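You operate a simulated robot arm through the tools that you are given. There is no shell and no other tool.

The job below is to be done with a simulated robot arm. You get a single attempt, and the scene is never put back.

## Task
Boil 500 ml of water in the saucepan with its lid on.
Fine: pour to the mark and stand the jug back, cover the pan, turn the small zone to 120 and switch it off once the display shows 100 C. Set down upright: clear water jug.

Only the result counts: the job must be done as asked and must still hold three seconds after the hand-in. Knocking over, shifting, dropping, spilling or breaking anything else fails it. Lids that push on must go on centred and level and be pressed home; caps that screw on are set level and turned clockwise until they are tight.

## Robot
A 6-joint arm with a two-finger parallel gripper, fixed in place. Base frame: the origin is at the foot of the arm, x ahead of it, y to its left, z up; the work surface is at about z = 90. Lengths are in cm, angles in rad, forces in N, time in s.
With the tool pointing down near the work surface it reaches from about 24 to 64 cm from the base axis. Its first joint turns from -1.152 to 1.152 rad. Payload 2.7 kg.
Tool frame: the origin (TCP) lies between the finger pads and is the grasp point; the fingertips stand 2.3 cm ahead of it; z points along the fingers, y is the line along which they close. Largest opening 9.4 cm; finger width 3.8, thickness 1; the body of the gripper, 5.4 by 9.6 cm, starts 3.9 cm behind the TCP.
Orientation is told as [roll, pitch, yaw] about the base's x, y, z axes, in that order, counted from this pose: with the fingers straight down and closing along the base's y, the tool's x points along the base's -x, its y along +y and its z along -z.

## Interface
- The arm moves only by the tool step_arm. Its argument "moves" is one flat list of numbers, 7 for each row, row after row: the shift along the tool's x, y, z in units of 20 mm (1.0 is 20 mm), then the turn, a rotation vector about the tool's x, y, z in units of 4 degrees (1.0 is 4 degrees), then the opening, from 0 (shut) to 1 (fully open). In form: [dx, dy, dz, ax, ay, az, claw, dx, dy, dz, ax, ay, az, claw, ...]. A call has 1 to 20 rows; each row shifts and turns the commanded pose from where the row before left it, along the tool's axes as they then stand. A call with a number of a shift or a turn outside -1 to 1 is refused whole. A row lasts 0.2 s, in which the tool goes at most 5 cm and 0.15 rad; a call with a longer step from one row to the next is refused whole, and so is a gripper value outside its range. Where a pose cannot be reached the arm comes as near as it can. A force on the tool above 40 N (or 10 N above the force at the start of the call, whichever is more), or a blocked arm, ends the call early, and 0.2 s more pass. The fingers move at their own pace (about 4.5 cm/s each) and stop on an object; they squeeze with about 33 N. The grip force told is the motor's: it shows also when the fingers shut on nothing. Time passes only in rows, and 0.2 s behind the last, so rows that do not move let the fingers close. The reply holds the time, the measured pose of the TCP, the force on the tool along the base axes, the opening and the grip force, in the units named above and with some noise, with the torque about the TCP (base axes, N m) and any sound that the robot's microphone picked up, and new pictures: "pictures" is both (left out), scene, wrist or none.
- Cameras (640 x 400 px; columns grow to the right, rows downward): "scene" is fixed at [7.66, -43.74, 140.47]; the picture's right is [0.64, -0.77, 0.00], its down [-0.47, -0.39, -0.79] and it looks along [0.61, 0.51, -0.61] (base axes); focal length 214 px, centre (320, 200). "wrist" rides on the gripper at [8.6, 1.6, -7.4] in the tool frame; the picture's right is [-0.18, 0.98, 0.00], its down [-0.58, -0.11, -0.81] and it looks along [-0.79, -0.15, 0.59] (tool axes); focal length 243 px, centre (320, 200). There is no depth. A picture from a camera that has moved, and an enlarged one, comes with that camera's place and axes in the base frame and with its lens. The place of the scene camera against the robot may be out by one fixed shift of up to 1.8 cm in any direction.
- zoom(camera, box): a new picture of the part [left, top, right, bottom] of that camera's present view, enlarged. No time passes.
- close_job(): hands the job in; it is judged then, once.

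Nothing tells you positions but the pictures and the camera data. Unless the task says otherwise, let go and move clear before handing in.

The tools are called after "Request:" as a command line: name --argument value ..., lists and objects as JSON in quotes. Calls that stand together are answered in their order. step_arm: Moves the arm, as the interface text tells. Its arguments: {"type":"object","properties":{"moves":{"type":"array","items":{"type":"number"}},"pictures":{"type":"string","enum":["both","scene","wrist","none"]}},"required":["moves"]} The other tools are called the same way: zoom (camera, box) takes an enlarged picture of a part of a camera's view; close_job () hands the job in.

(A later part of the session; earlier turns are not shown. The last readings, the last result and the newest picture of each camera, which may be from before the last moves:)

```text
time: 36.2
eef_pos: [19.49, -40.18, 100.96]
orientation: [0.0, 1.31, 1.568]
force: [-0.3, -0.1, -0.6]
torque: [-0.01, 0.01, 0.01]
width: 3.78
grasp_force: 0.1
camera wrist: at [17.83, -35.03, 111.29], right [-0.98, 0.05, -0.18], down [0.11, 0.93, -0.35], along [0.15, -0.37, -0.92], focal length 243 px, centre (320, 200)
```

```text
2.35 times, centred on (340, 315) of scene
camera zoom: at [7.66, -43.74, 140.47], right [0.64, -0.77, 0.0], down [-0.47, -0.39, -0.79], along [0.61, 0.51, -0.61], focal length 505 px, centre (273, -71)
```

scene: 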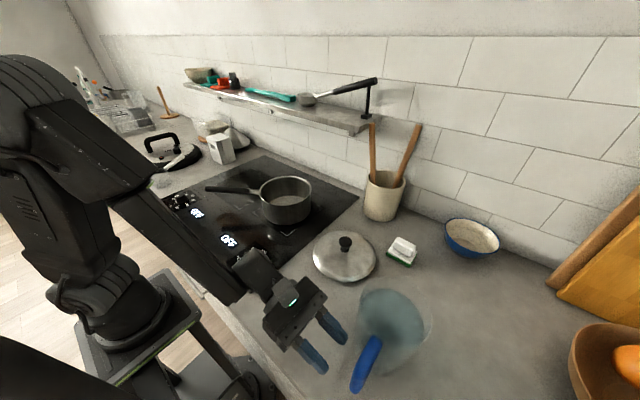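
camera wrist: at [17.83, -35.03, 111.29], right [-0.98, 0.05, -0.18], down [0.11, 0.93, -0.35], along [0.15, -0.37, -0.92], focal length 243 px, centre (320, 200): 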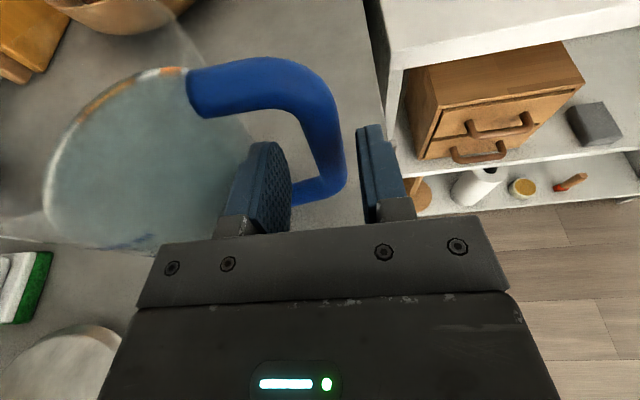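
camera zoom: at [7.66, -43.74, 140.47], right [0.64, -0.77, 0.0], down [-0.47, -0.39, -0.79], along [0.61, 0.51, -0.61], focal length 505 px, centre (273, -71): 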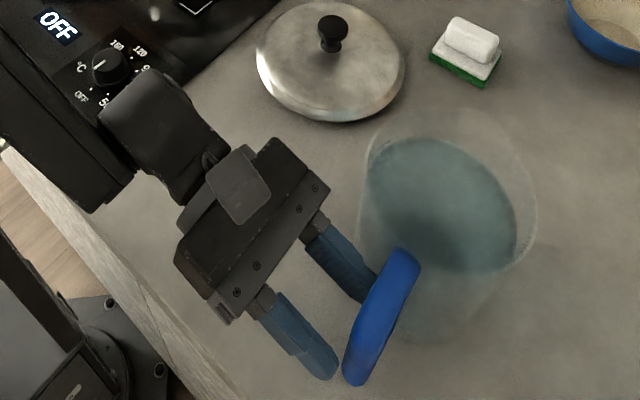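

The bar is centred between the fingers at the level where it will be gripped. I'll advance the last 3.3 cm.

Request:
step_arm --moves '[0, 0, 0.55, 0, 0, 0, 0.4, 0, 0, 0.55, 0, 0, 0, 0.4, 0, 0, 0.55, 0, 0, 0, 0.4, 0, 0, 0, 0, 0, 0, 0.4]' --pictures "wrist"

Request:
zoom --camera "wrist" --box '[200, 60, 420, 230]'

Request:
zoom --camera "scene" --box '[260, 250, 440, 400]'

```text
time: 37.2
eef_pos: [19.45, -43.23, 100.11]
orientation: [0.0, 1.308, 1.566]
force: [1.0, 0.6, 0.0]
torque: [-0.01, 0.03, 0.02]
width: 3.79
grasp_force: 0.0
camera wrist: at [17.77, -38.19, 110.45], right [-0.98, 0.05, -0.18], down [0.11, 0.93, -0.35], along [0.15, -0.37, -0.92], focal length 243 px, centre (320, 200)
```

wrist: 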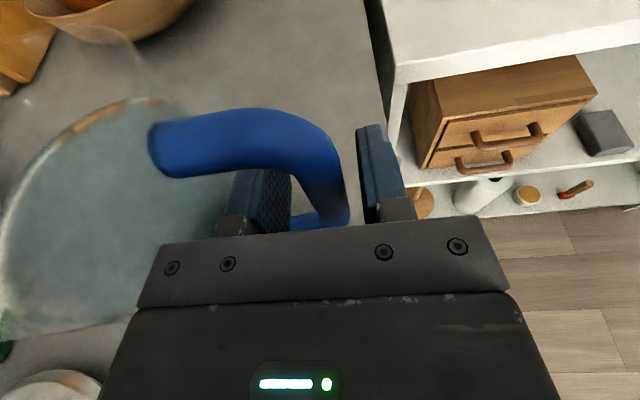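

```text
2.35 times, centred on (310, 145) of wrist
camera zoom: at [17.77, -38.19, 110.45], right [-0.98, 0.05, -0.18], down [0.11, 0.93, -0.35], along [0.15, -0.37, -0.92], focal length 571 px, centre (344, 329)
```

zoom: 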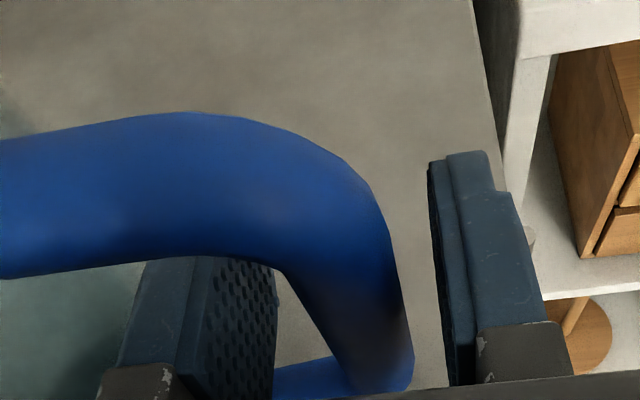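

```text
2.67 times, centred on (350, 325) of scene
camera zoom: at [7.66, -43.74, 140.47], right [0.64, -0.77, 0.0], down [-0.47, -0.39, -0.79], along [0.61, 0.51, -0.61], focal length 572 px, centre (240, -133)
```

zoom: 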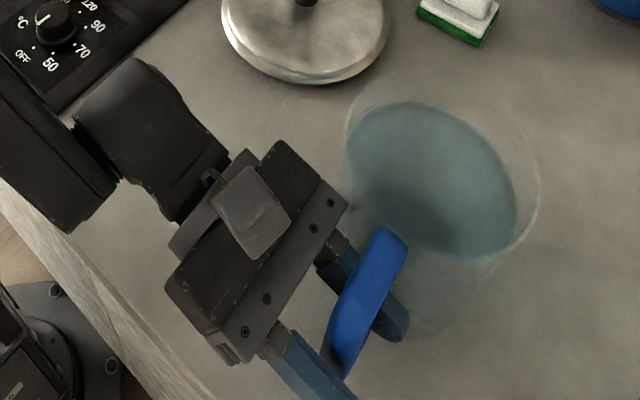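

The inner finger is through the handle under its upper bar and nothing is touching. Closing the gripper now.

Request:
step_arm --moves '[0, 0, 0, 0, 0, 0, 0, 0, 0, 0, 0, 0, 0, 0, 0, 0, 0, 0, 0, 0, 0, 0, 0, 0, 0, 0, 0, 0, 0, 0, 0, 0, 0, 0, 0]' --pictures "wrist"

```text
time: 38.4
eef_pos: [19.36, -43.32, 100.15]
orientation: [0.0, 1.307, 1.568]
force: [-4.8, -0.5, 0.8]
torque: [-0.15, 0.01, -0.05]
width: 1.82
grasp_force: 33.0
camera wrist: at [17.75, -38.17, 110.46], right [-0.98, 0.05, -0.18], down [0.11, 0.93, -0.35], along [0.15, -0.37, -0.92], focal length 243 px, centre (320, 200)
```

wrist: 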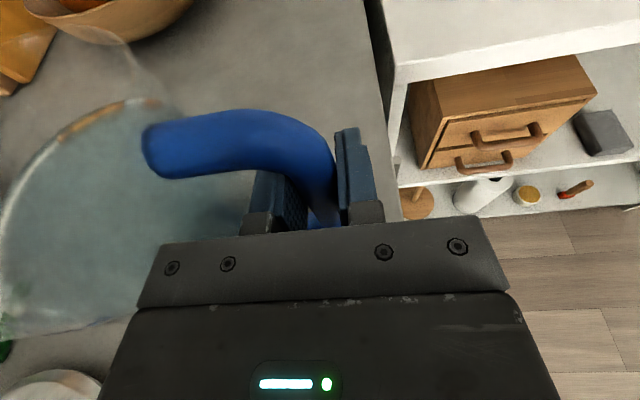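

The grip is firm at 33 N on a 1.8 cm bar. I'll lift about 1 cm straight up and check that the jug does not tilt or slip.

Request:
step_arm --moves '[0.121, 0, -0.032, 0, 0, 0, 0, 0.121, 0, -0.032, 0, 0, 0, 0, 0.121, 0, -0.032, 0, 0, 0, 0, 0.121, 0, -0.032, 0, 0, 0, 0, 0, 0, 0, 0, 0, 0, 0]'

Request:
zoom --camera "scene" --box '[260, 250, 440, 400]'

```text
time: 39.6
eef_pos: [19.44, -43.2, 101.17]
orientation: [0.002, 1.307, 1.569]
force: [0.7, 0.1, -11.8]
torque: [-0.04, 1.01, 0.02]
width: 1.88
grasp_force: 33.0
camera wrist: at [17.79, -38.21, 111.42], right [-0.98, 0.05, -0.18], down [0.11, 0.93, -0.35], along [0.15, -0.37, -0.92], focal length 243 px, centre (320, 200)
```

scene: 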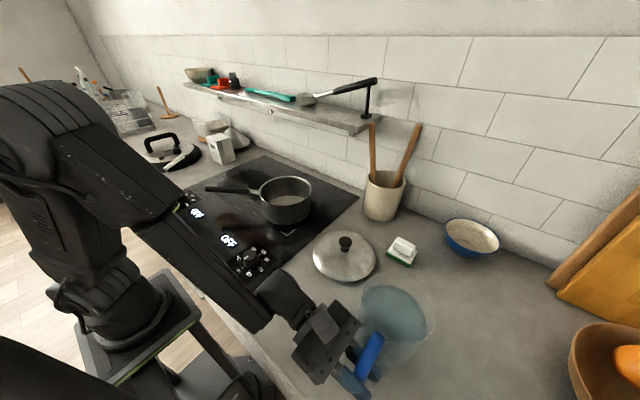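
wrist: 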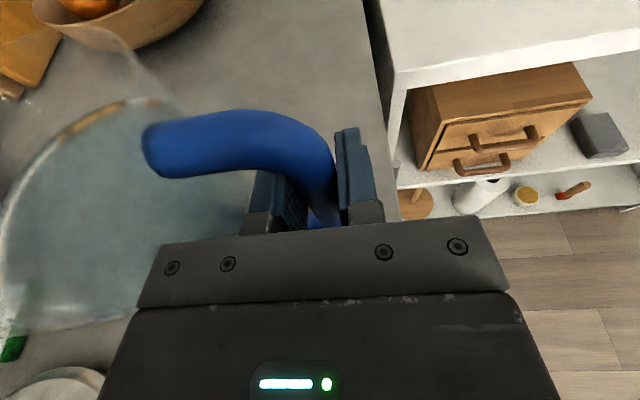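

```text
2.67 times, centred on (350, 325) of scene
camera zoom: at [7.67, -43.76, 140.47], right [0.64, -0.77, 0.0], down [-0.47, -0.39, -0.79], along [0.61, 0.51, -0.61], focal length 572 px, centre (240, -133)
```

zoom: 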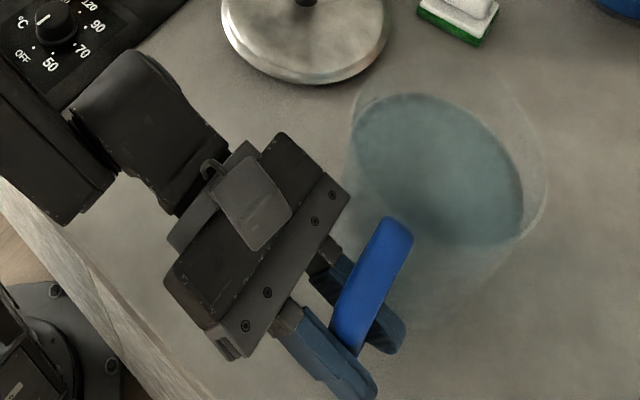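

The force shows about 11.8 N and the handle has not moved in the grip. I'll lift further and check that the load stays constant.

Request:
step_arm --moves '[0.242, 0, -0.065, 0, 0, 0, 0, 0.242, 0, -0.065, 0, 0, 0, 0, 0.242, 0, -0.065, 0, 0, 0, 0, 0.242, 0, -0.065, 0, 0, 0, 0, 0, 0, 0, 0, 0, 0, 0]'

Request:
zoom --camera "scene" --box '[260, 250, 440, 400]'

Request:
zoom --camera "wrist" --box '[0, 60, 420, 340]'

```text
time: 40.8
eef_pos: [19.56, -43.32, 103.18]
orientation: [0.001, 1.307, 1.567]
force: [-0.1, 0.6, -11.4]
torque: [-0.01, 0.97, 0.06]
width: 1.88
grasp_force: 32.7
camera wrist: at [17.81, -38.21, 113.44], right [-0.98, 0.05, -0.18], down [0.11, 0.93, -0.35], along [0.15, -0.37, -0.92], focal length 243 px, centre (320, 200)
```

scene: 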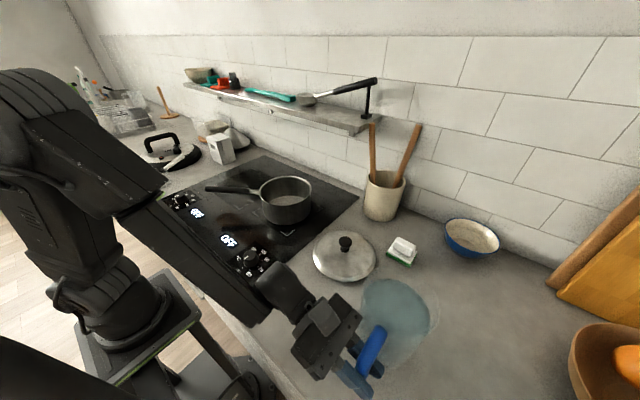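
wrist: 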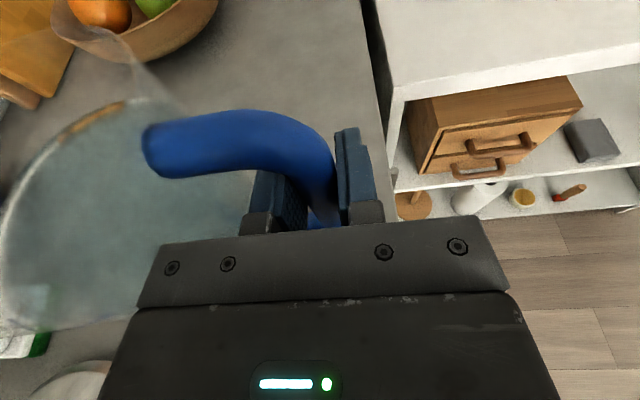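

```text
2.67 times, centred on (350, 325) of scene
camera zoom: at [7.67, -43.76, 140.47], right [0.64, -0.77, 0.0], down [-0.47, -0.39, -0.79], along [0.61, 0.51, -0.61], focal length 572 px, centre (240, -133)
```

zoom: 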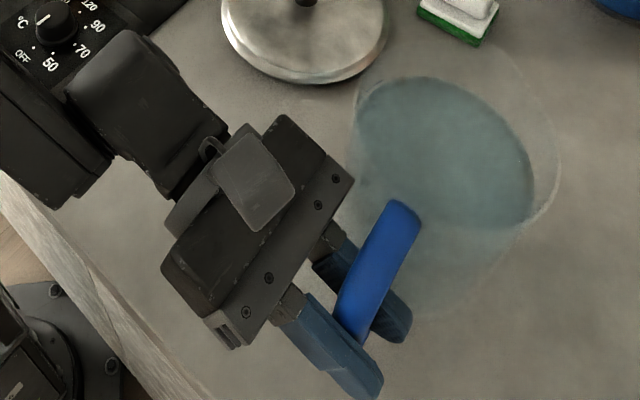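

```text
1.43 times, centred on (210, 200) of wrist
camera zoom: at [17.81, -38.21, 113.44], right [-0.98, 0.05, -0.18], down [0.11, 0.93, -0.35], along [0.15, -0.37, -0.92], focal length 347 px, centre (477, 200)
```

zoom: 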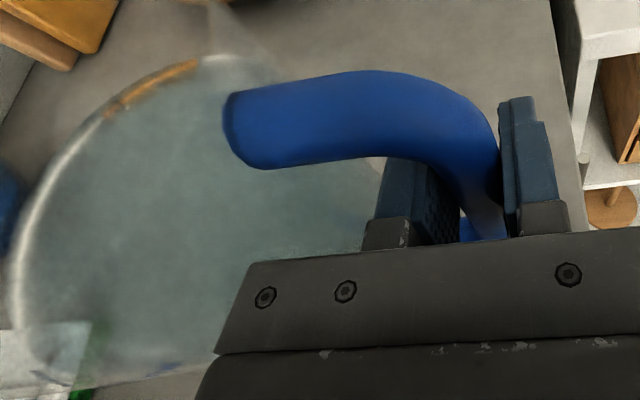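

The load is steady at about 11.5 N and 1.0 N·m with no slip, so I'm holding roughly 1.0 kg of water plus the jug. I'll lift it gently to z≈120.

Request:
step_arm --moves '[0.4, 0, -0.107, 0, 0, 0, 0, 0.6, 0, -0.16, 0, 0, 0, 0, 0.676, 0, -0.181, 0, 0, 0, 0, 0.676, 0, -0.181, 0, 0, 0, 0, 0.676, 0, -0.181, 0, 0, 0, 0, 0.676, 0, -0.181, 0, 0, 0, 0, 0.676, 0, -0.181, 0, 0, 0, 0, 0.676, 0, -0.181, 0, 0, 0, 0, 0.676, 0, -0.181, 0, 0, 0, 0, 0.676, 0, -0.181, 0, 0, 0, 0, 0.676, 0, -0.181, 0, 0, 0, 0, 0.6, 0, -0.16, 0, 0, 0, 0, 0.4, 0, -0.107, 0, 0, 0, 0]'

```text
time: 43.6
eef_pos: [19.6, -43.26, 119.83]
orientation: [0.004, 1.307, 1.573]
force: [0.0, 0.6, -11.3]
torque: [-0.03, 0.95, -0.02]
width: 1.86
grasp_force: 32.9
camera wrist: at [17.84, -38.24, 130.13], right [-0.98, 0.05, -0.18], down [0.11, 0.93, -0.35], along [0.15, -0.37, -0.92], focal length 243 px, centre (320, 200)
```

scene: 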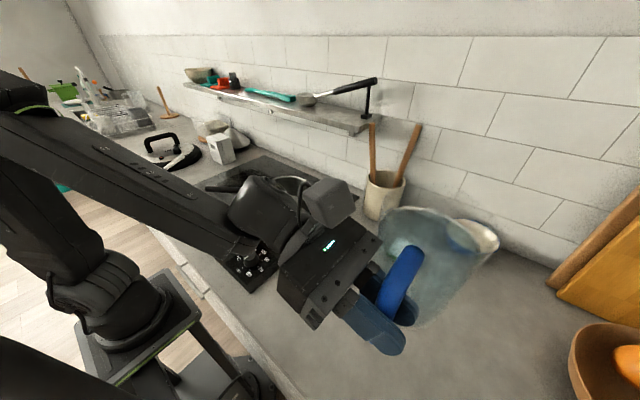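
wrist: 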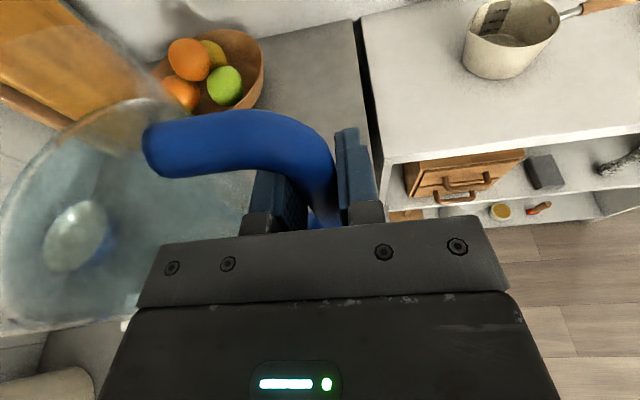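

The jug is safely up. Next I'll swing it in a level arc towards the pan, turning about the vertical so it stays upright, in three short calls.

Request:
step_arm --moves '[-0.048, -0.389, -0.179, 0.472, 0, -0.127, 0, -0.048, -0.389, -0.179, 0.472, 0, -0.127, 0, -0.089, -0.79, -0.333, 0.945, 0, -0.2533, 0, -0.083, -0.801, -0.309, 0.945, 0, -0.2533, 0, -0.076, -0.81, -0.284, 0.945, 0, -0.2533, 0, -0.069, -0.819, -0.259, 0.945, 0, -0.2533, 0, -0.063, -0.827, -0.233, 0.945, 0, -0.2533, 0, -0.056, -0.835, -0.208, 0.945, 0, -0.2533, 0]'

```text
time: 45.4
eef_pos: [29.72, -36.87, 119.79]
orientation: [0.004, 1.308, 2.05]
force: [1.4, -0.8, -11.2]
torque: [-0.45, 0.82, -0.02]
width: 1.87
grasp_force: 32.8
camera wrist: at [25.99, -33.17, 130.09], right [-0.9, -0.41, -0.18], down [-0.33, 0.88, -0.35], along [0.3, -0.26, -0.92], focal length 243 px, centre (320, 200)
```

scene: 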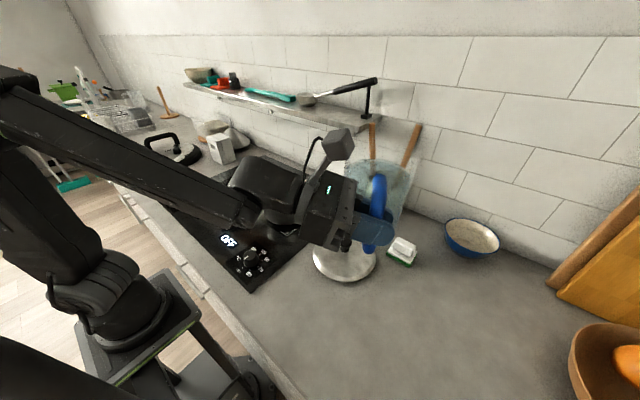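
wrist: 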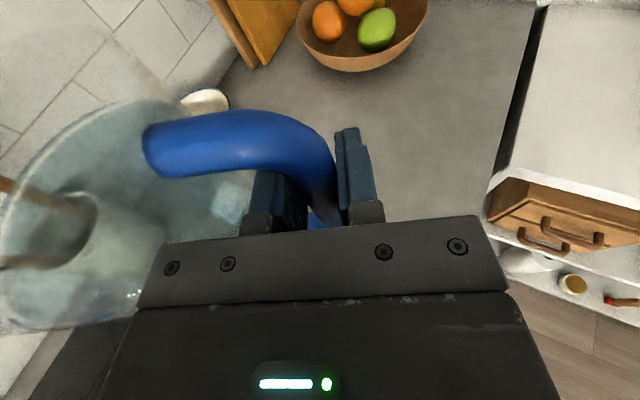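

Request:
step_arm --moves '[-0.049, -0.841, -0.182, 0.945, 0, -0.2533, 0, -0.042, -0.847, -0.156, 0.945, 0, -0.2533, 0, -0.035, -0.852, -0.129, 0.945, 0, -0.2533, 0, -0.028, -0.855, -0.103, 0.945, 0, -0.2533, 0, -0.021, -0.858, -0.077, 0.945, 0, -0.2533, 0, -0.013, -0.86, -0.05, 0.945, 0, -0.2533, 0, -0.006, -0.862, -0.023, 0.945, 0, -0.2533, 0, 0.001, -0.862, 0.003, 0.945, 0, -0.2533, 0]'

```text
time: 47.2
eef_pos: [44.57, -20.17, 122.29]
orientation: [0.01, 1.306, 2.594]
force: [0.5, -0.6, -11.4]
torque: [-0.84, 0.48, 0.02]
width: 1.9
grasp_force: 32.5
out of reach, approached as far as the arm can: row 3, 4, 5, 6, 7, 8
camera wrist: at [39.5, -18.86, 132.68], right [-0.56, -0.81, -0.18], down [-0.73, 0.58, -0.35], along [0.39, -0.07, -0.92], focal length 243 px, centre (320, 200)
```

scene: 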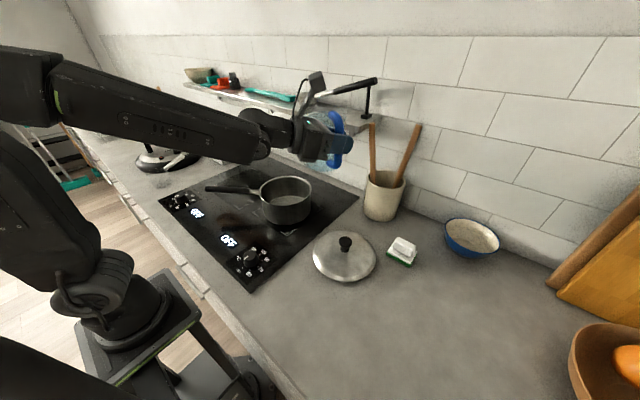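
wrist: 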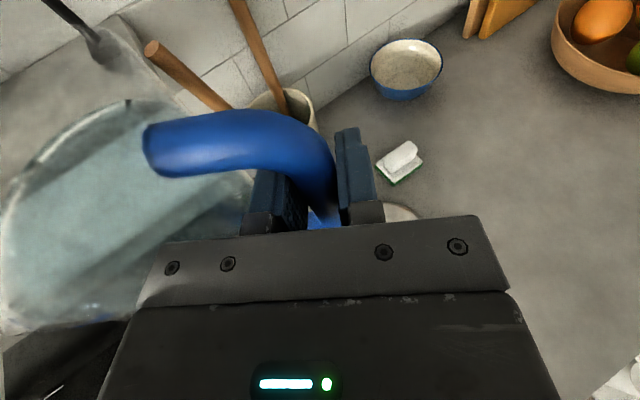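

The arm was pushed outward by its inner reach limit but kept the jug level. Before going on I need to check the clearance to the wall shelf on the left.

Request:
zoom --camera "wrist" --box '[0, 0, 320, 200]'

Request:
zoom --camera "scene" --box '[230, 50, 440, 200]'

```text
2.00 times, centred on (160, 100) of wrist
camera zoom: at [39.5, -18.86, 132.68], right [-0.56, -0.81, -0.18], down [-0.73, 0.58, -0.35], along [0.39, -0.07, -0.92], focal length 485 px, centre (640, 400)
```

zoom: 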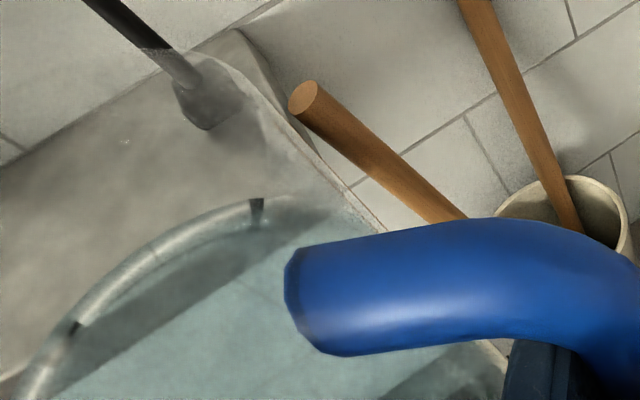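

```text
2.67 times, centred on (335, 125) of scene
camera zoom: at [7.68, -43.75, 140.47], right [0.64, -0.77, 0.0], down [-0.47, -0.39, -0.79], along [0.61, 0.51, -0.61], focal length 572 px, centre (280, 400)
```

zoom: 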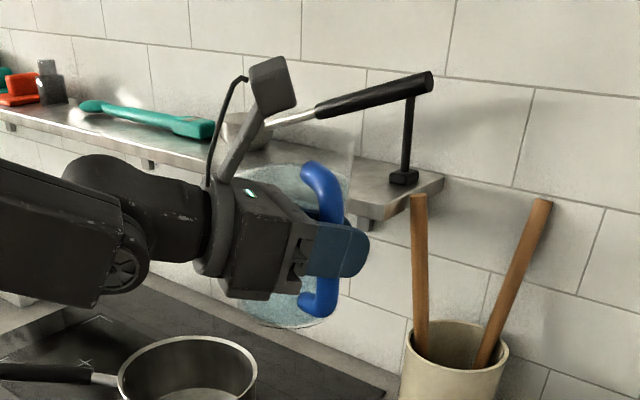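

The shelf's front edge is at x≈61.5, about 6 cm clear of the jug. I'll pour with the tool facing slightly left (+20°), which keeps the wrist out of the inner limit, and carry on turning there in small steps.

Request:
step_arm --moves '[-0.036, -0.335, 0.06, 0.955, 0, -0.256, 0, -0.03, -0.33, 0.082, 0.955, 0, -0.256, 0, -0.024, -0.324, 0.104, 0.955, 0, -0.256, 0, -0.018, -0.318, 0.126, 0.955, 0, -0.256, 0]' --pictures "none"

```text
time: 48.2
eef_pos: [49.94, -8.93, 125.04]
orientation: [0.015, 1.301, 2.867]
force: [0.2, 0.2, -10.5]
torque: [-0.92, 0.26, 0.0]
width: 1.89
grasp_force: 33.0
out of reach, approached as far as the arm can: row 1, 2, 3, 4
```

The arm cannot turn the tool past its own plane here because of a wrist singularity. So I'll pour from the other way round: turn back to face about -75° and bring the arm to the left of the pan, with the jug pouring towards +x. I'll start with a few rows to test this.

Request:
step_arm --moves '[-0.081, 0.028, -0.304, -0.9546, 0, 0.256, 0, -0.092, 0.048, -0.343, -0.9546, 0, 0.256, 0, -0.105, 0.073, -0.391, -0.9546, 0, 0.256, 0, -0.116, 0.1, -0.434, -0.9546, 0, 0.256, 0]'

```text
time: 49.2
eef_pos: [47.76, -8.13, 125.59]
orientation: [-0.032, 1.326, 2.616]
force: [-0.4, -0.3, -11.6]
torque: [-0.83, 0.47, 0.02]
width: 1.87
grasp_force: 33.4
out of reach, approached as far as the arm can: row 1, 2
camera wrist: at [42.43, -7.15, 135.77], right [-0.51, -0.84, -0.19], down [-0.76, 0.54, -0.37], along [0.41, -0.04, -0.91], focal length 243 px, centre (320, 200)
```

scene: 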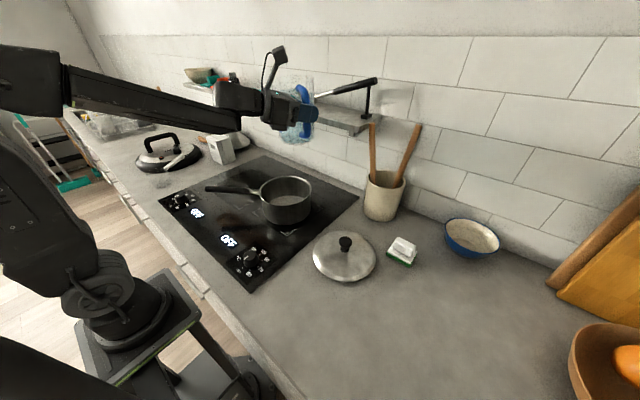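
wrist: 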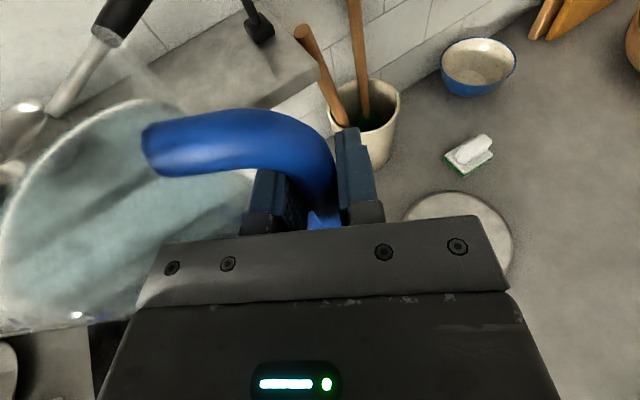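

The arm follows again and the jug is level to about 1°. I'll continue turning to the right while bringing the arm to the left of the pan.

Request:
step_arm --moves '[-0.2155, 0.1385, -0.4175, -0.942, 0, 0.2525, 0, -0.225, 0.169, -0.453, -0.942, 0, 0.2525, 0, -0.2347, 0.202, -0.489, -0.942, 0, 0.2525, 0, -0.2427, 0.237, -0.519, -0.942, 0, 0.2525, 0, -0.252, 0.277, -0.5537, -0.942, 0, 0.2525, 0, -0.2615, 0.313, -0.589, -0.942, 0, 0.2525, 0]'

```text
time: 50.6
eef_pos: [41.08, -6.01, 124.31]
orientation: [-0.061, 1.319, 2.178]
force: [0.5, 0.7, -11.2]
torque: [-0.59, 0.76, 0.02]
width: 1.87
grasp_force: 33.5
camera wrist: at [36.51, -3.13, 134.44], right [-0.8, -0.57, -0.19], down [-0.48, 0.8, -0.36], along [0.36, -0.19, -0.91], focal length 243 px, centre (320, 200)
```

scene: 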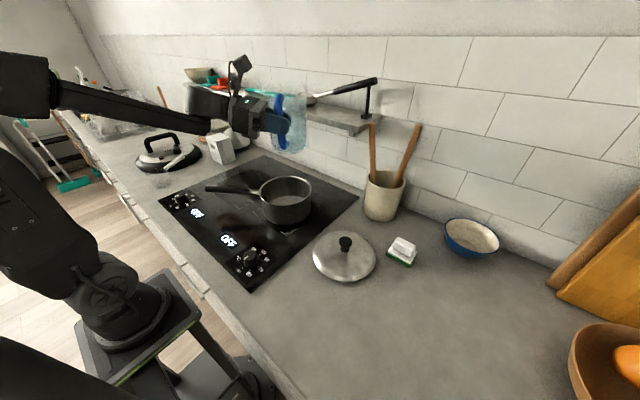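
wrist: 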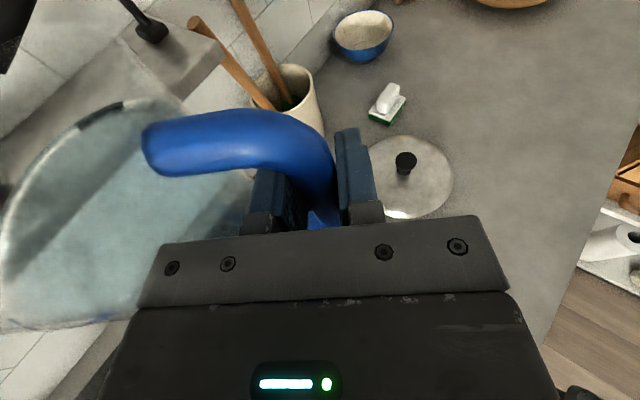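

Request:
step_arm --moves '[-0.2656, 0.357, -0.6046, -0.942, 0, 0.215, 0, -0.272, 0.402, -0.628, -0.942, 0, 0.215, 0, -0.2777, 0.446, -0.6497, -0.942, 0, 0.215, 0, -0.2816, 0.497, -0.664, -0.942, 0, 0.215, 0, -0.286, 0.539, -0.68, -0.942, 0, 0.215, 0, -0.287, 0.589, -0.684, -0.942, 0, 0.215, 0]'

```text
time: 52.0
eef_pos: [32.17, -1.26, 122.94]
orientation: [-0.017, 1.316, 1.817]
force: [-0.6, 0.1, -10.7]
torque: [-0.24, 0.9, -0.04]
width: 1.85
grasp_force: 33.0
camera wrist: at [29.19, 3.26, 133.16], right [-0.96, -0.21, -0.18], down [-0.13, 0.92, -0.36], along [0.24, -0.32, -0.92], focal length 243 px, centre (320, 200)
```

scene: 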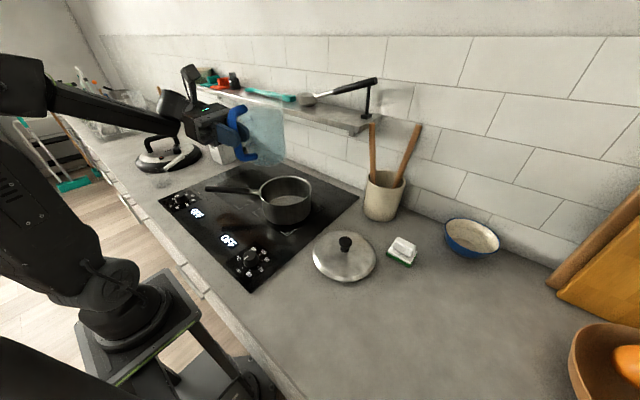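
wrist: 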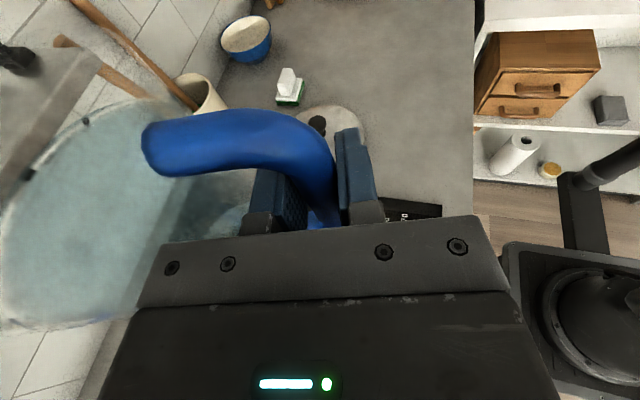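

The jug is upright with the arm on the left of the pan and no reach trouble. I'll lower to z≈116 and back off 4 cm so the spout ends up just short of the pan's centre, then check alignment.

Request:
step_arm --moves '[-0.555, 0.333, 0.149, 0, 0, 0, 0, -0.555, 0.333, 0.149, 0, 0, 0, 0, -0.555, 0.333, 0.149, 0, 0, 0, 0, -0.555, 0.333, 0.149, 0, 0, 0, 0, -0.555, 0.333, 0.149, 0, 0, 0, 0, -0.555, 0.333, 0.149, 0, 0, 0, 0, 0, 0, 0, 0, 0, 0, 0]'

Request:
zoom --camera "scene" --box '[180, 80, 340, 240]'

```text
time: 53.6
eef_pos: [28.33, -2.4, 116.09]
orientation: [-0.02, 1.317, 1.818]
force: [1.1, 0.4, -11.5]
torque: [-0.25, 0.91, 0.0]
width: 1.9
grasp_force: 33.0
camera wrist: at [25.38, 2.07, 126.28], right [-0.96, -0.21, -0.18], down [-0.14, 0.92, -0.36], along [0.25, -0.32, -0.91], focal length 243 px, centre (320, 200)
```

scene: 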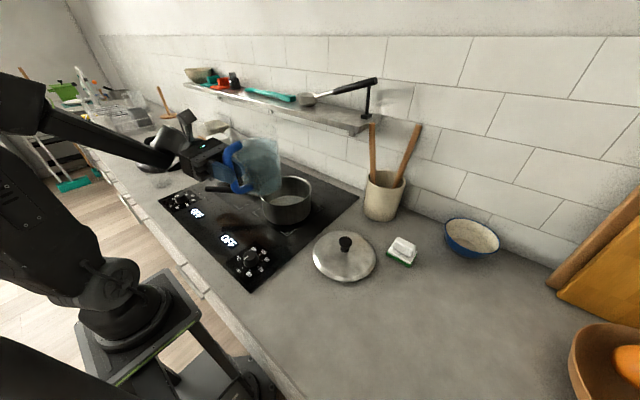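
wrist: 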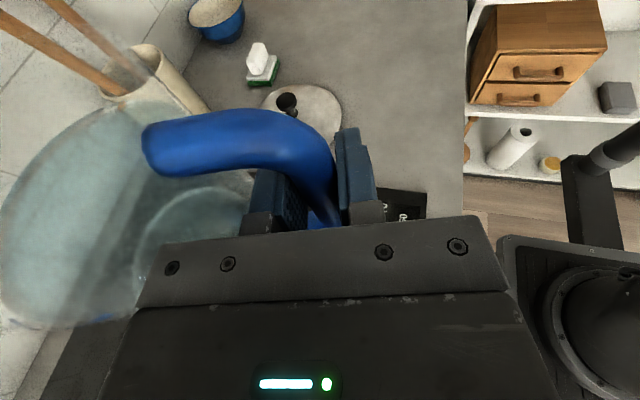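

```text
2.50 times, centred on (260, 160) of scene
camera zoom: at [7.67, -43.74, 140.47], right [0.64, -0.77, 0.0], down [-0.47, -0.39, -0.79], along [0.61, 0.51, -0.61], focal length 536 px, centre (470, 300)
```

zoom: 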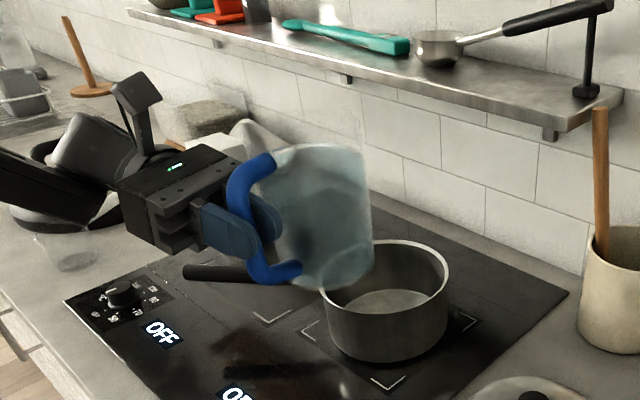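

The jug hangs upright beside the pan with the spout over it. I'll rise 1 cm and begin tilting towards the pan, 28° first, before any water should flow.

Request:
step_arm --moves '[0.483, 0, -0.13, 0, 0, 0, 0, 0, 0, 0, -0.259, 0, -0.966, 0, 0, 0, 0, -0.259, 0, -0.966, 0, 0, 0, 0, -0.259, 0, -0.966, 0, 0, 0, 0, -0.259, 0, -0.966, 0, 0, 0, 0, -0.259, 0, -0.966, 0, 0, 0, 0, -0.259, 0, -0.966, 0, 0, 0, 0, -0.259, 0, -0.966, 0]'

Request:
zoom --camera "scene" --box '[180, 80, 340, 240]'

```text
time: 55.4
eef_pos: [28.39, -2.38, 117.1]
orientation: [1.127, 1.029, 2.894]
force: [-0.1, 0.2, -11.4]
torque: [-0.2, 0.67, 0.0]
width: 1.88
grasp_force: 33.3
camera wrist: at [30.23, 3.4, 126.85], right [-0.93, -0.2, 0.3], down [-0.31, 0.88, -0.37], along [-0.19, -0.44, -0.88], focal length 243 px, centre (320, 200)
```

scene: 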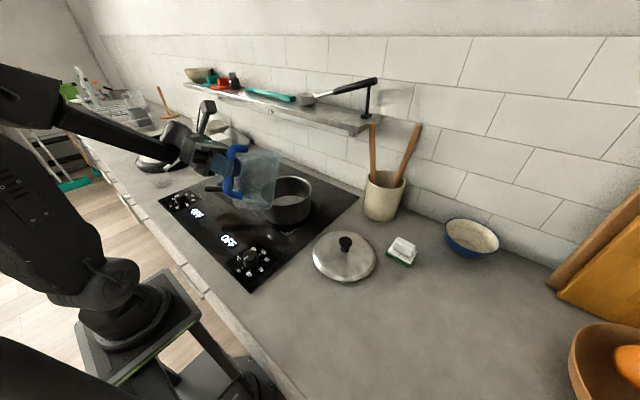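
wrist: 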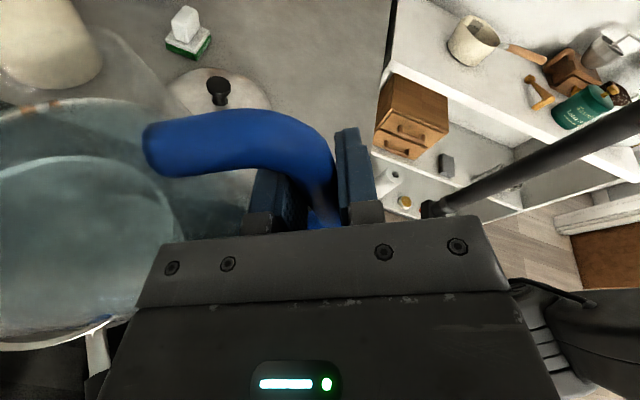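

```text
2.50 times, centred on (260, 160) of scene
camera zoom: at [7.67, -43.74, 140.47], right [0.64, -0.77, 0.0], down [-0.47, -0.39, -0.79], along [0.61, 0.51, -0.61], focal length 536 px, centre (470, 300)
```

zoom: 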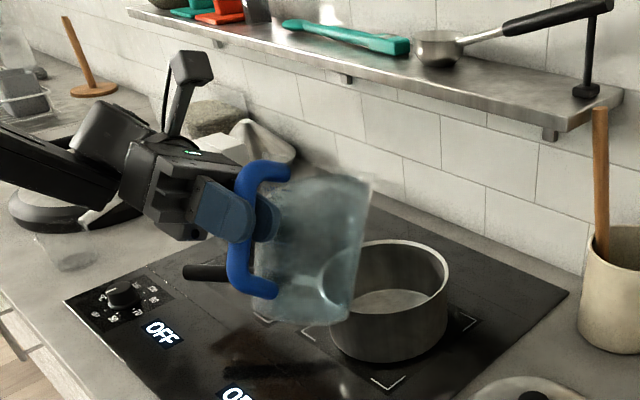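

No water has moved yet and the load is unchanged. I'll tilt on in 4° steps, watching the load and the pan.

Request:
step_arm --moves '[0, 0, 0, -0.259, 0, -0.966, 0, 0, 0, 0, -0.259, 0, -0.966, 0, 0, 0, 0, 0, 0, 0, 0]'

Request:
zoom --camera "scene" --box '[180, 80, 340, 240]'

```text
time: 56.2
eef_pos: [28.31, -2.48, 117.03]
orientation: [1.238, 0.904, 2.984]
force: [0.3, 0.4, -11.8]
torque: [-0.14, 0.55, 0.02]
width: 1.85
grasp_force: 33.1
camera wrist: at [31.53, 3.74, 126.28], right [-0.88, -0.19, 0.43], down [-0.36, 0.86, -0.36], along [-0.31, -0.47, -0.83], focal length 243 px, centre (320, 200)
```

scene: 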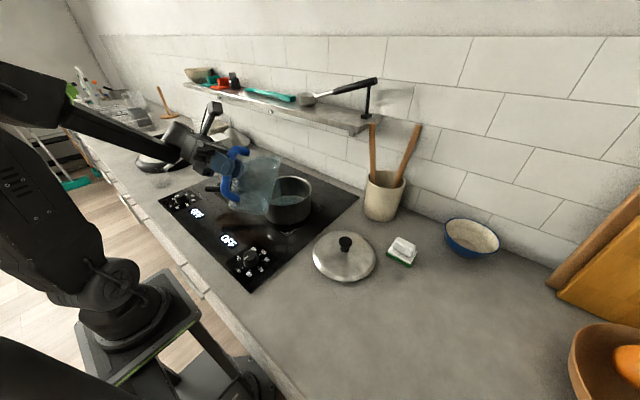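
wrist: 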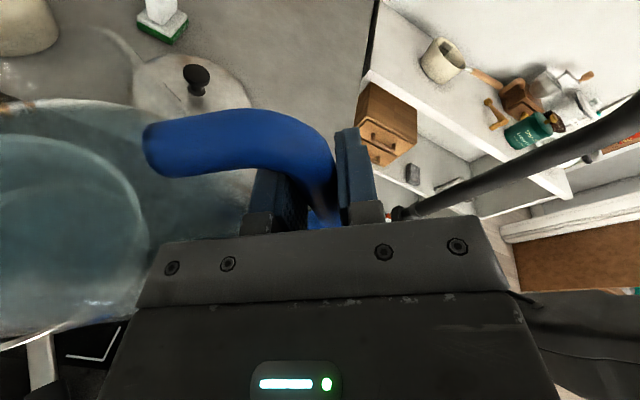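

```text
2.50 times, centred on (260, 160) of scene
camera zoom: at [7.67, -43.74, 140.47], right [0.64, -0.77, 0.0], down [-0.47, -0.39, -0.79], along [0.61, 0.51, -0.61], focal length 536 px, centre (470, 300)
```

zoom: 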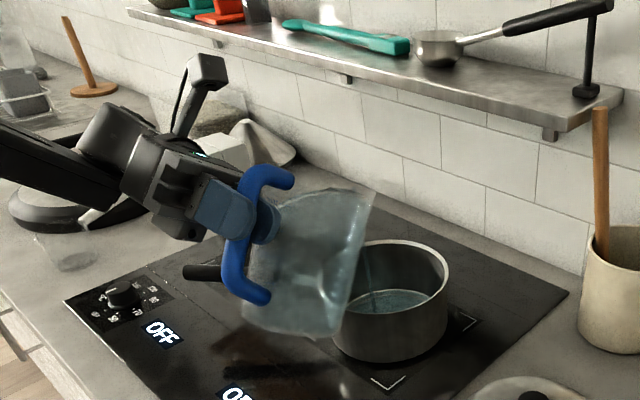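

Water is pouring and landing inside the pan. I'll hold at this angle to see the rate and where it settles.

Request:
step_arm --moves '[0, 0, 0, 0, 0, 0, 0, 0, 0, 0, 0, 0, 0, 0, 0, 0, 0, 0, 0, 0, 0]' --pictures "scene"

Request:
zoom --camera "scene" --box '[240, 140, 340, 240]'

```text
time: 57.0
eef_pos: [28.42, -2.47, 116.98]
orientation: [1.238, 0.904, 2.984]
force: [0.5, -0.6, -10.4]
torque: [-0.13, 0.55, 0.02]
width: 1.87
grasp_force: 33.8
```

scene: 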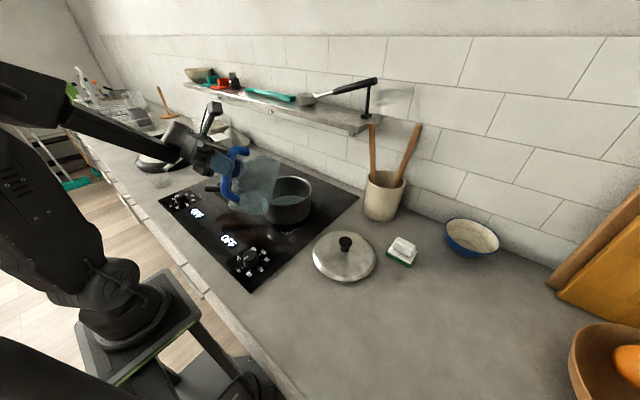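

```text
4.00 times, centred on (290, 190) of scene
camera zoom: at [7.67, -43.74, 140.47], right [0.64, -0.77, 0.0], down [-0.47, -0.39, -0.79], along [0.61, 0.51, -0.61], focal length 858 px, centre (440, 240)
```

zoom: 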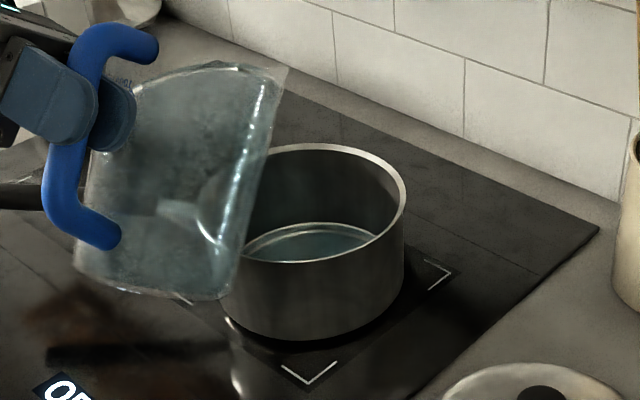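

Flow has stopped, so the amount follows the tilt angle, which is easy to control. I'll go on in small tilt steps, lowering 2 cm to shorten the fall.

Request:
step_arm --moves '[-0.391, -0.294, 0.105, -0.13, 0, -0.483, 0, -0.391, -0.294, 0.105, -0.13, 0, -0.483, 0, 0, 0, 0, 0, 0, 0, 0, 0, 0, 0, 0, 0, 0, 0, 0, 0, 0, 0, 0, 0, 0]' --pictures "scene"

Request:
zoom --camera "scene" --box '[240, 140, 340, 240]'

```text
time: 58.2
eef_pos: [28.22, -2.48, 114.92]
orientation: [1.281, 0.842, 3.017]
force: [-0.4, -0.2, -10.6]
torque: [-0.16, 0.49, 0.03]
width: 1.85
grasp_force: 32.6
```

scene: 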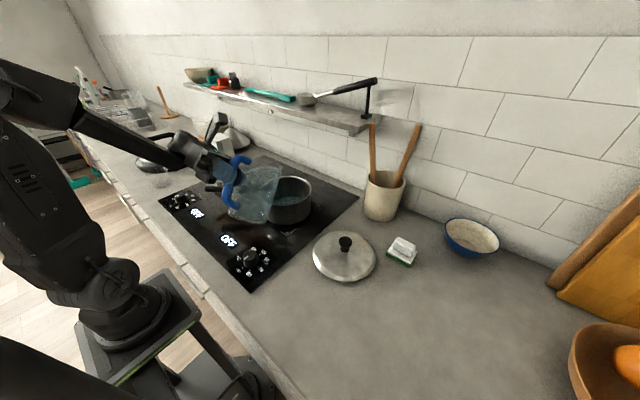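

```text
4.00 times, centred on (290, 190) of scene
camera zoom: at [7.67, -43.74, 140.47], right [0.64, -0.77, 0.0], down [-0.47, -0.39, -0.79], along [0.61, 0.51, -0.61], focal length 858 px, centre (440, 240)
```

zoom: 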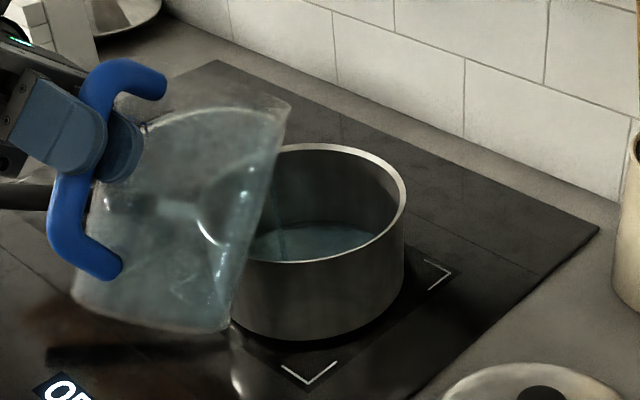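

Request:
zoom --camera "scene" --box '[262, 170, 318, 210]'

Request:
step_arm --moves '[0, 0, 0, 0, 0, 0, 0, 0, 0, 0, 0, 0, 0, 0, 0, 0, 0, 0, 0, 0, 0]' --pictures "none"

Request:
zoom --camera "scene" --box '[262, 170, 318, 210]'

Request:
zoom --camera "wrist" --box '[0, 80, 240, 360]'

```text
10.00 times, centred on (290, 190) of scene
camera zoom: at [7.67, -43.74, 140.47], right [0.64, -0.77, 0.0], down [-0.47, -0.39, -0.79], along [0.61, 0.51, -0.61], focal length 2145 px, centre (620, 300)
```

zoom: 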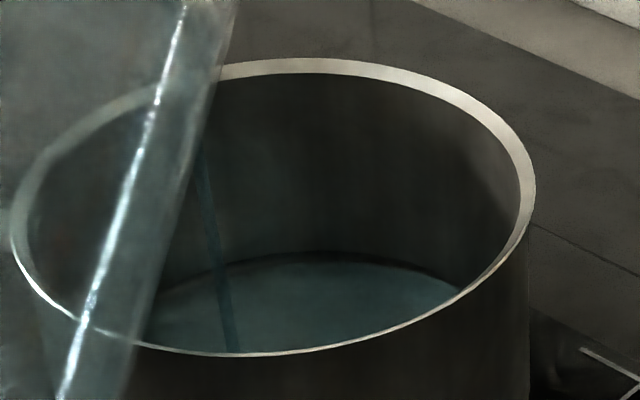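

```text
time: 59.0
eef_pos: [28.34, -2.3, 114.96]
orientation: [1.282, 0.841, 3.016]
force: [-1.1, -0.5, -10.5]
torque: [-0.17, 0.49, -0.02]
width: 1.86
grasp_force: 32.8
```

```text
10.00 times, centred on (290, 190) of scene
camera zoom: at [7.67, -43.74, 140.47], right [0.64, -0.77, 0.0], down [-0.47, -0.39, -0.79], along [0.61, 0.51, -0.61], focal length 2145 px, centre (620, 300)
```

zoom: 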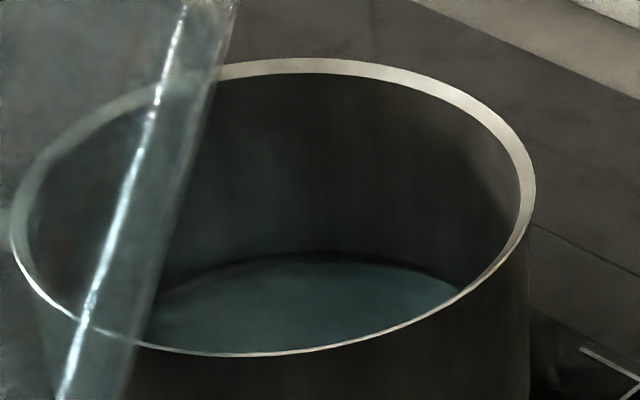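

```text
1.43 times, centred on (120, 220) of wrist
camera zoom: at [32.09, 3.87, 123.93], right [-0.85, -0.18, 0.49], down [-0.38, 0.86, -0.35], along [-0.36, -0.48, -0.8], focal length 347 px, centre (606, 171)
```

zoom: 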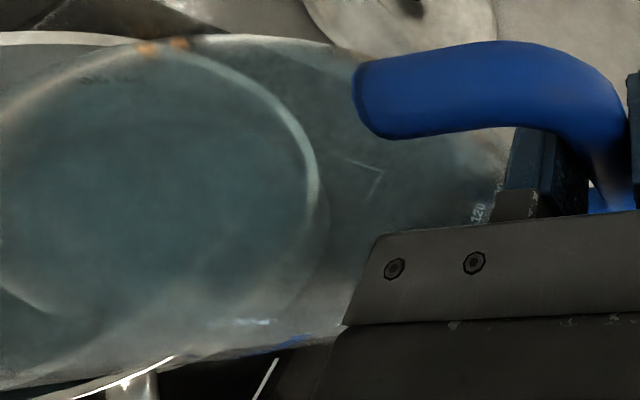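

About 80 ml is in the pan so far, by the load and by the water line. I'll continue to 48° in 2° steps, shifting slightly forward to keep the spout over the same spot.

Request:
step_arm --moves '[0.093, -0.115, -0.025, -0.13, 0, -0.483, 0, 0.093, -0.115, -0.025, -0.13, 0, -0.483, 0, 0, 0, 0, 0, 0, 0, 0, 0.1, -0.108, -0.027, -0.13, 0, -0.483, 0, 0.1, -0.108, -0.027, -0.13, 0, -0.483, 0, 0, 0, 0, 0, 0, 0, 0, 0, 0, 0, 0, 0, 0, 0, 0, 0, 0, 0, 0, 0, 0]' --pictures "scene"

Request:
zoom --camera "scene" --box '[262, 170, 318, 210]'

Request:
step_arm --moves '[0, 0, 0, 0, 0, 0, 0, 0, 0, 0, 0, 0, 0, 0, 0, 0, 0, 0, 0, 0, 0]' --pictures "none"

Request:
zoom --camera "scene" --box '[240, 140, 340, 240]'

```text
time: 60.8
eef_pos: [29.56, -2.21, 114.95]
orientation: [1.352, 0.71, 3.064]
force: [0.9, -0.5, -8.4]
torque: [-0.08, 0.32, 0.0]
width: 1.85
grasp_force: 32.8
```

scene: 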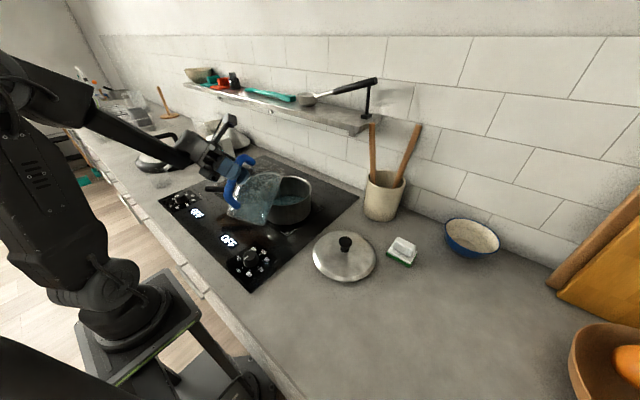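

```text
10.00 times, centred on (290, 190) of scene
camera zoom: at [7.67, -43.74, 140.47], right [0.64, -0.77, 0.0], down [-0.47, -0.39, -0.79], along [0.61, 0.51, -0.61], focal length 2145 px, centre (620, 300)
```

zoom: 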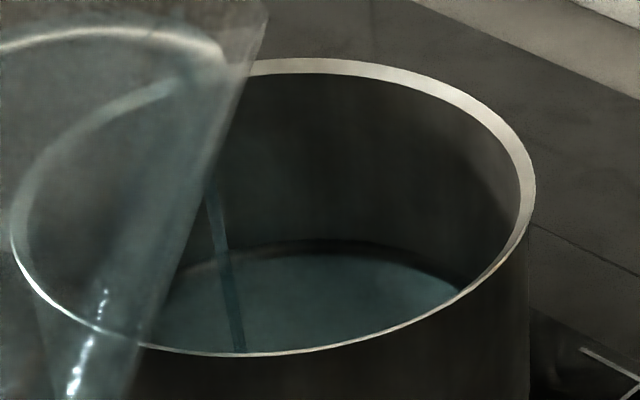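

```text
time: 61.6
eef_pos: [29.48, -2.1, 115.1]
orientation: [1.352, 0.712, 3.065]
force: [0.3, 0.3, -9.0]
torque: [-0.07, 0.32, 0.02]
width: 1.88
grasp_force: 32.6
```

```text
4.00 times, centred on (290, 190) of scene
camera zoom: at [7.67, -43.74, 140.47], right [0.64, -0.77, 0.0], down [-0.47, -0.39, -0.79], along [0.61, 0.51, -0.61], focal length 858 px, centre (440, 240)
```

zoom: 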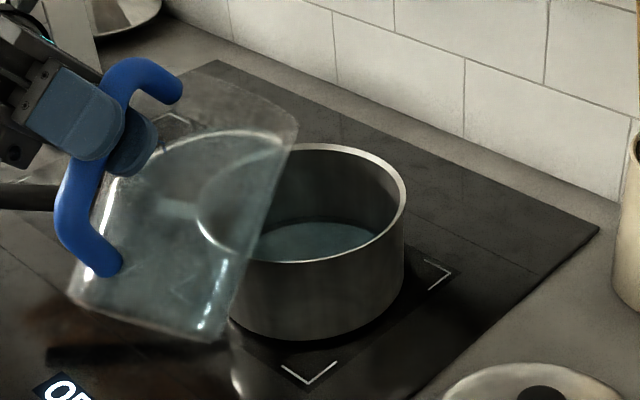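

By load, about 260 ml has been poured. I'll tilt on to 52° and then weigh several times.

Request:
step_arm --moves '[0.108, -0.1, -0.029, -0.13, 0, -0.483, 0, 0.108, -0.1, -0.029, -0.13, 0, -0.483, 0, 0, 0, 0, 0, 0, 0, 0, 0, 0, 0, 0, 0, 0, 0, 0, 0, 0, 0, 0, 0, 0, 0, 0, 0, 0, 0, 0, 0]' --pictures "scene"

Request:
step_arm --moves '[0, 0, 0, 0, 0, 0, 0]' --pictures "none"

Request:
step_arm --moves '[0, 0, 0, 0, 0, 0, 0]' --pictures "none"

Request:
step_arm --moves '[0, 0, 0, 0, 0, 0, 0]' --pictures "none"

Request:
step_arm --moves '[0, 0, 0, 0, 0, 0, 0]' --pictures "none"

Request:
zoom --camera "scene" --box '[262, 170, 318, 210]'

```text
time: 63.0
eef_pos: [30.07, -1.94, 115.03]
orientation: [1.379, 0.643, 3.083]
force: [-0.6, -0.6, -9.3]
torque: [-0.07, 0.25, 0.02]
width: 1.85
grasp_force: 33.0
```

scene: 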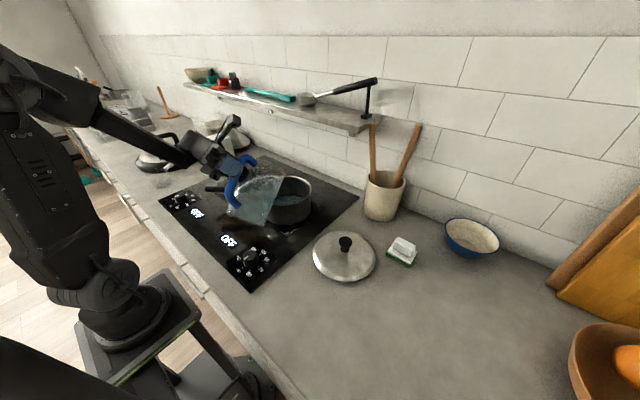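

```text
time: 63.4
eef_pos: [30.01, -1.98, 115.1]
orientation: [1.377, 0.645, 3.082]
force: [0.1, -1.1, -8.3]
torque: [-0.08, 0.22, -0.01]
width: 1.85
grasp_force: 32.8
```

```text
time: 63.8
eef_pos: [30.18, -1.99, 115.09]
orientation: [1.38, 0.643, 3.081]
force: [0.2, -0.2, -9.7]
torque: [-0.11, 0.25, 0.0]
width: 1.86
grasp_force: 32.9
```

```text
time: 64.2
eef_pos: [30.08, -1.99, 115.04]
orientation: [1.379, 0.643, 3.082]
force: [0.6, -0.3, -8.3]
torque: [-0.06, 0.22, -0.01]
width: 1.84
grasp_force: 33.2
```

```text
time: 64.6
eef_pos: [30.02, -1.92, 115.01]
orientation: [1.379, 0.644, 3.081]
force: [-0.7, -0.1, -9.1]
torque: [-0.11, 0.27, -0.02]
width: 1.88
grasp_force: 32.7
```

```text
10.00 times, centred on (290, 190) of scene
camera zoom: at [7.67, -43.74, 140.47], right [0.64, -0.77, 0.0], down [-0.47, -0.39, -0.79], along [0.61, 0.51, -0.61], focal length 2145 px, centre (620, 300)
```

zoom: 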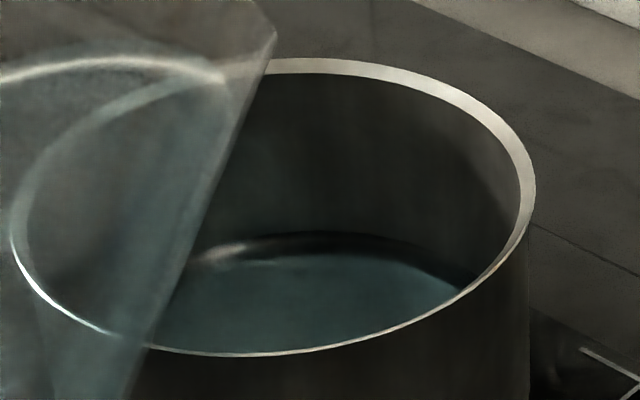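

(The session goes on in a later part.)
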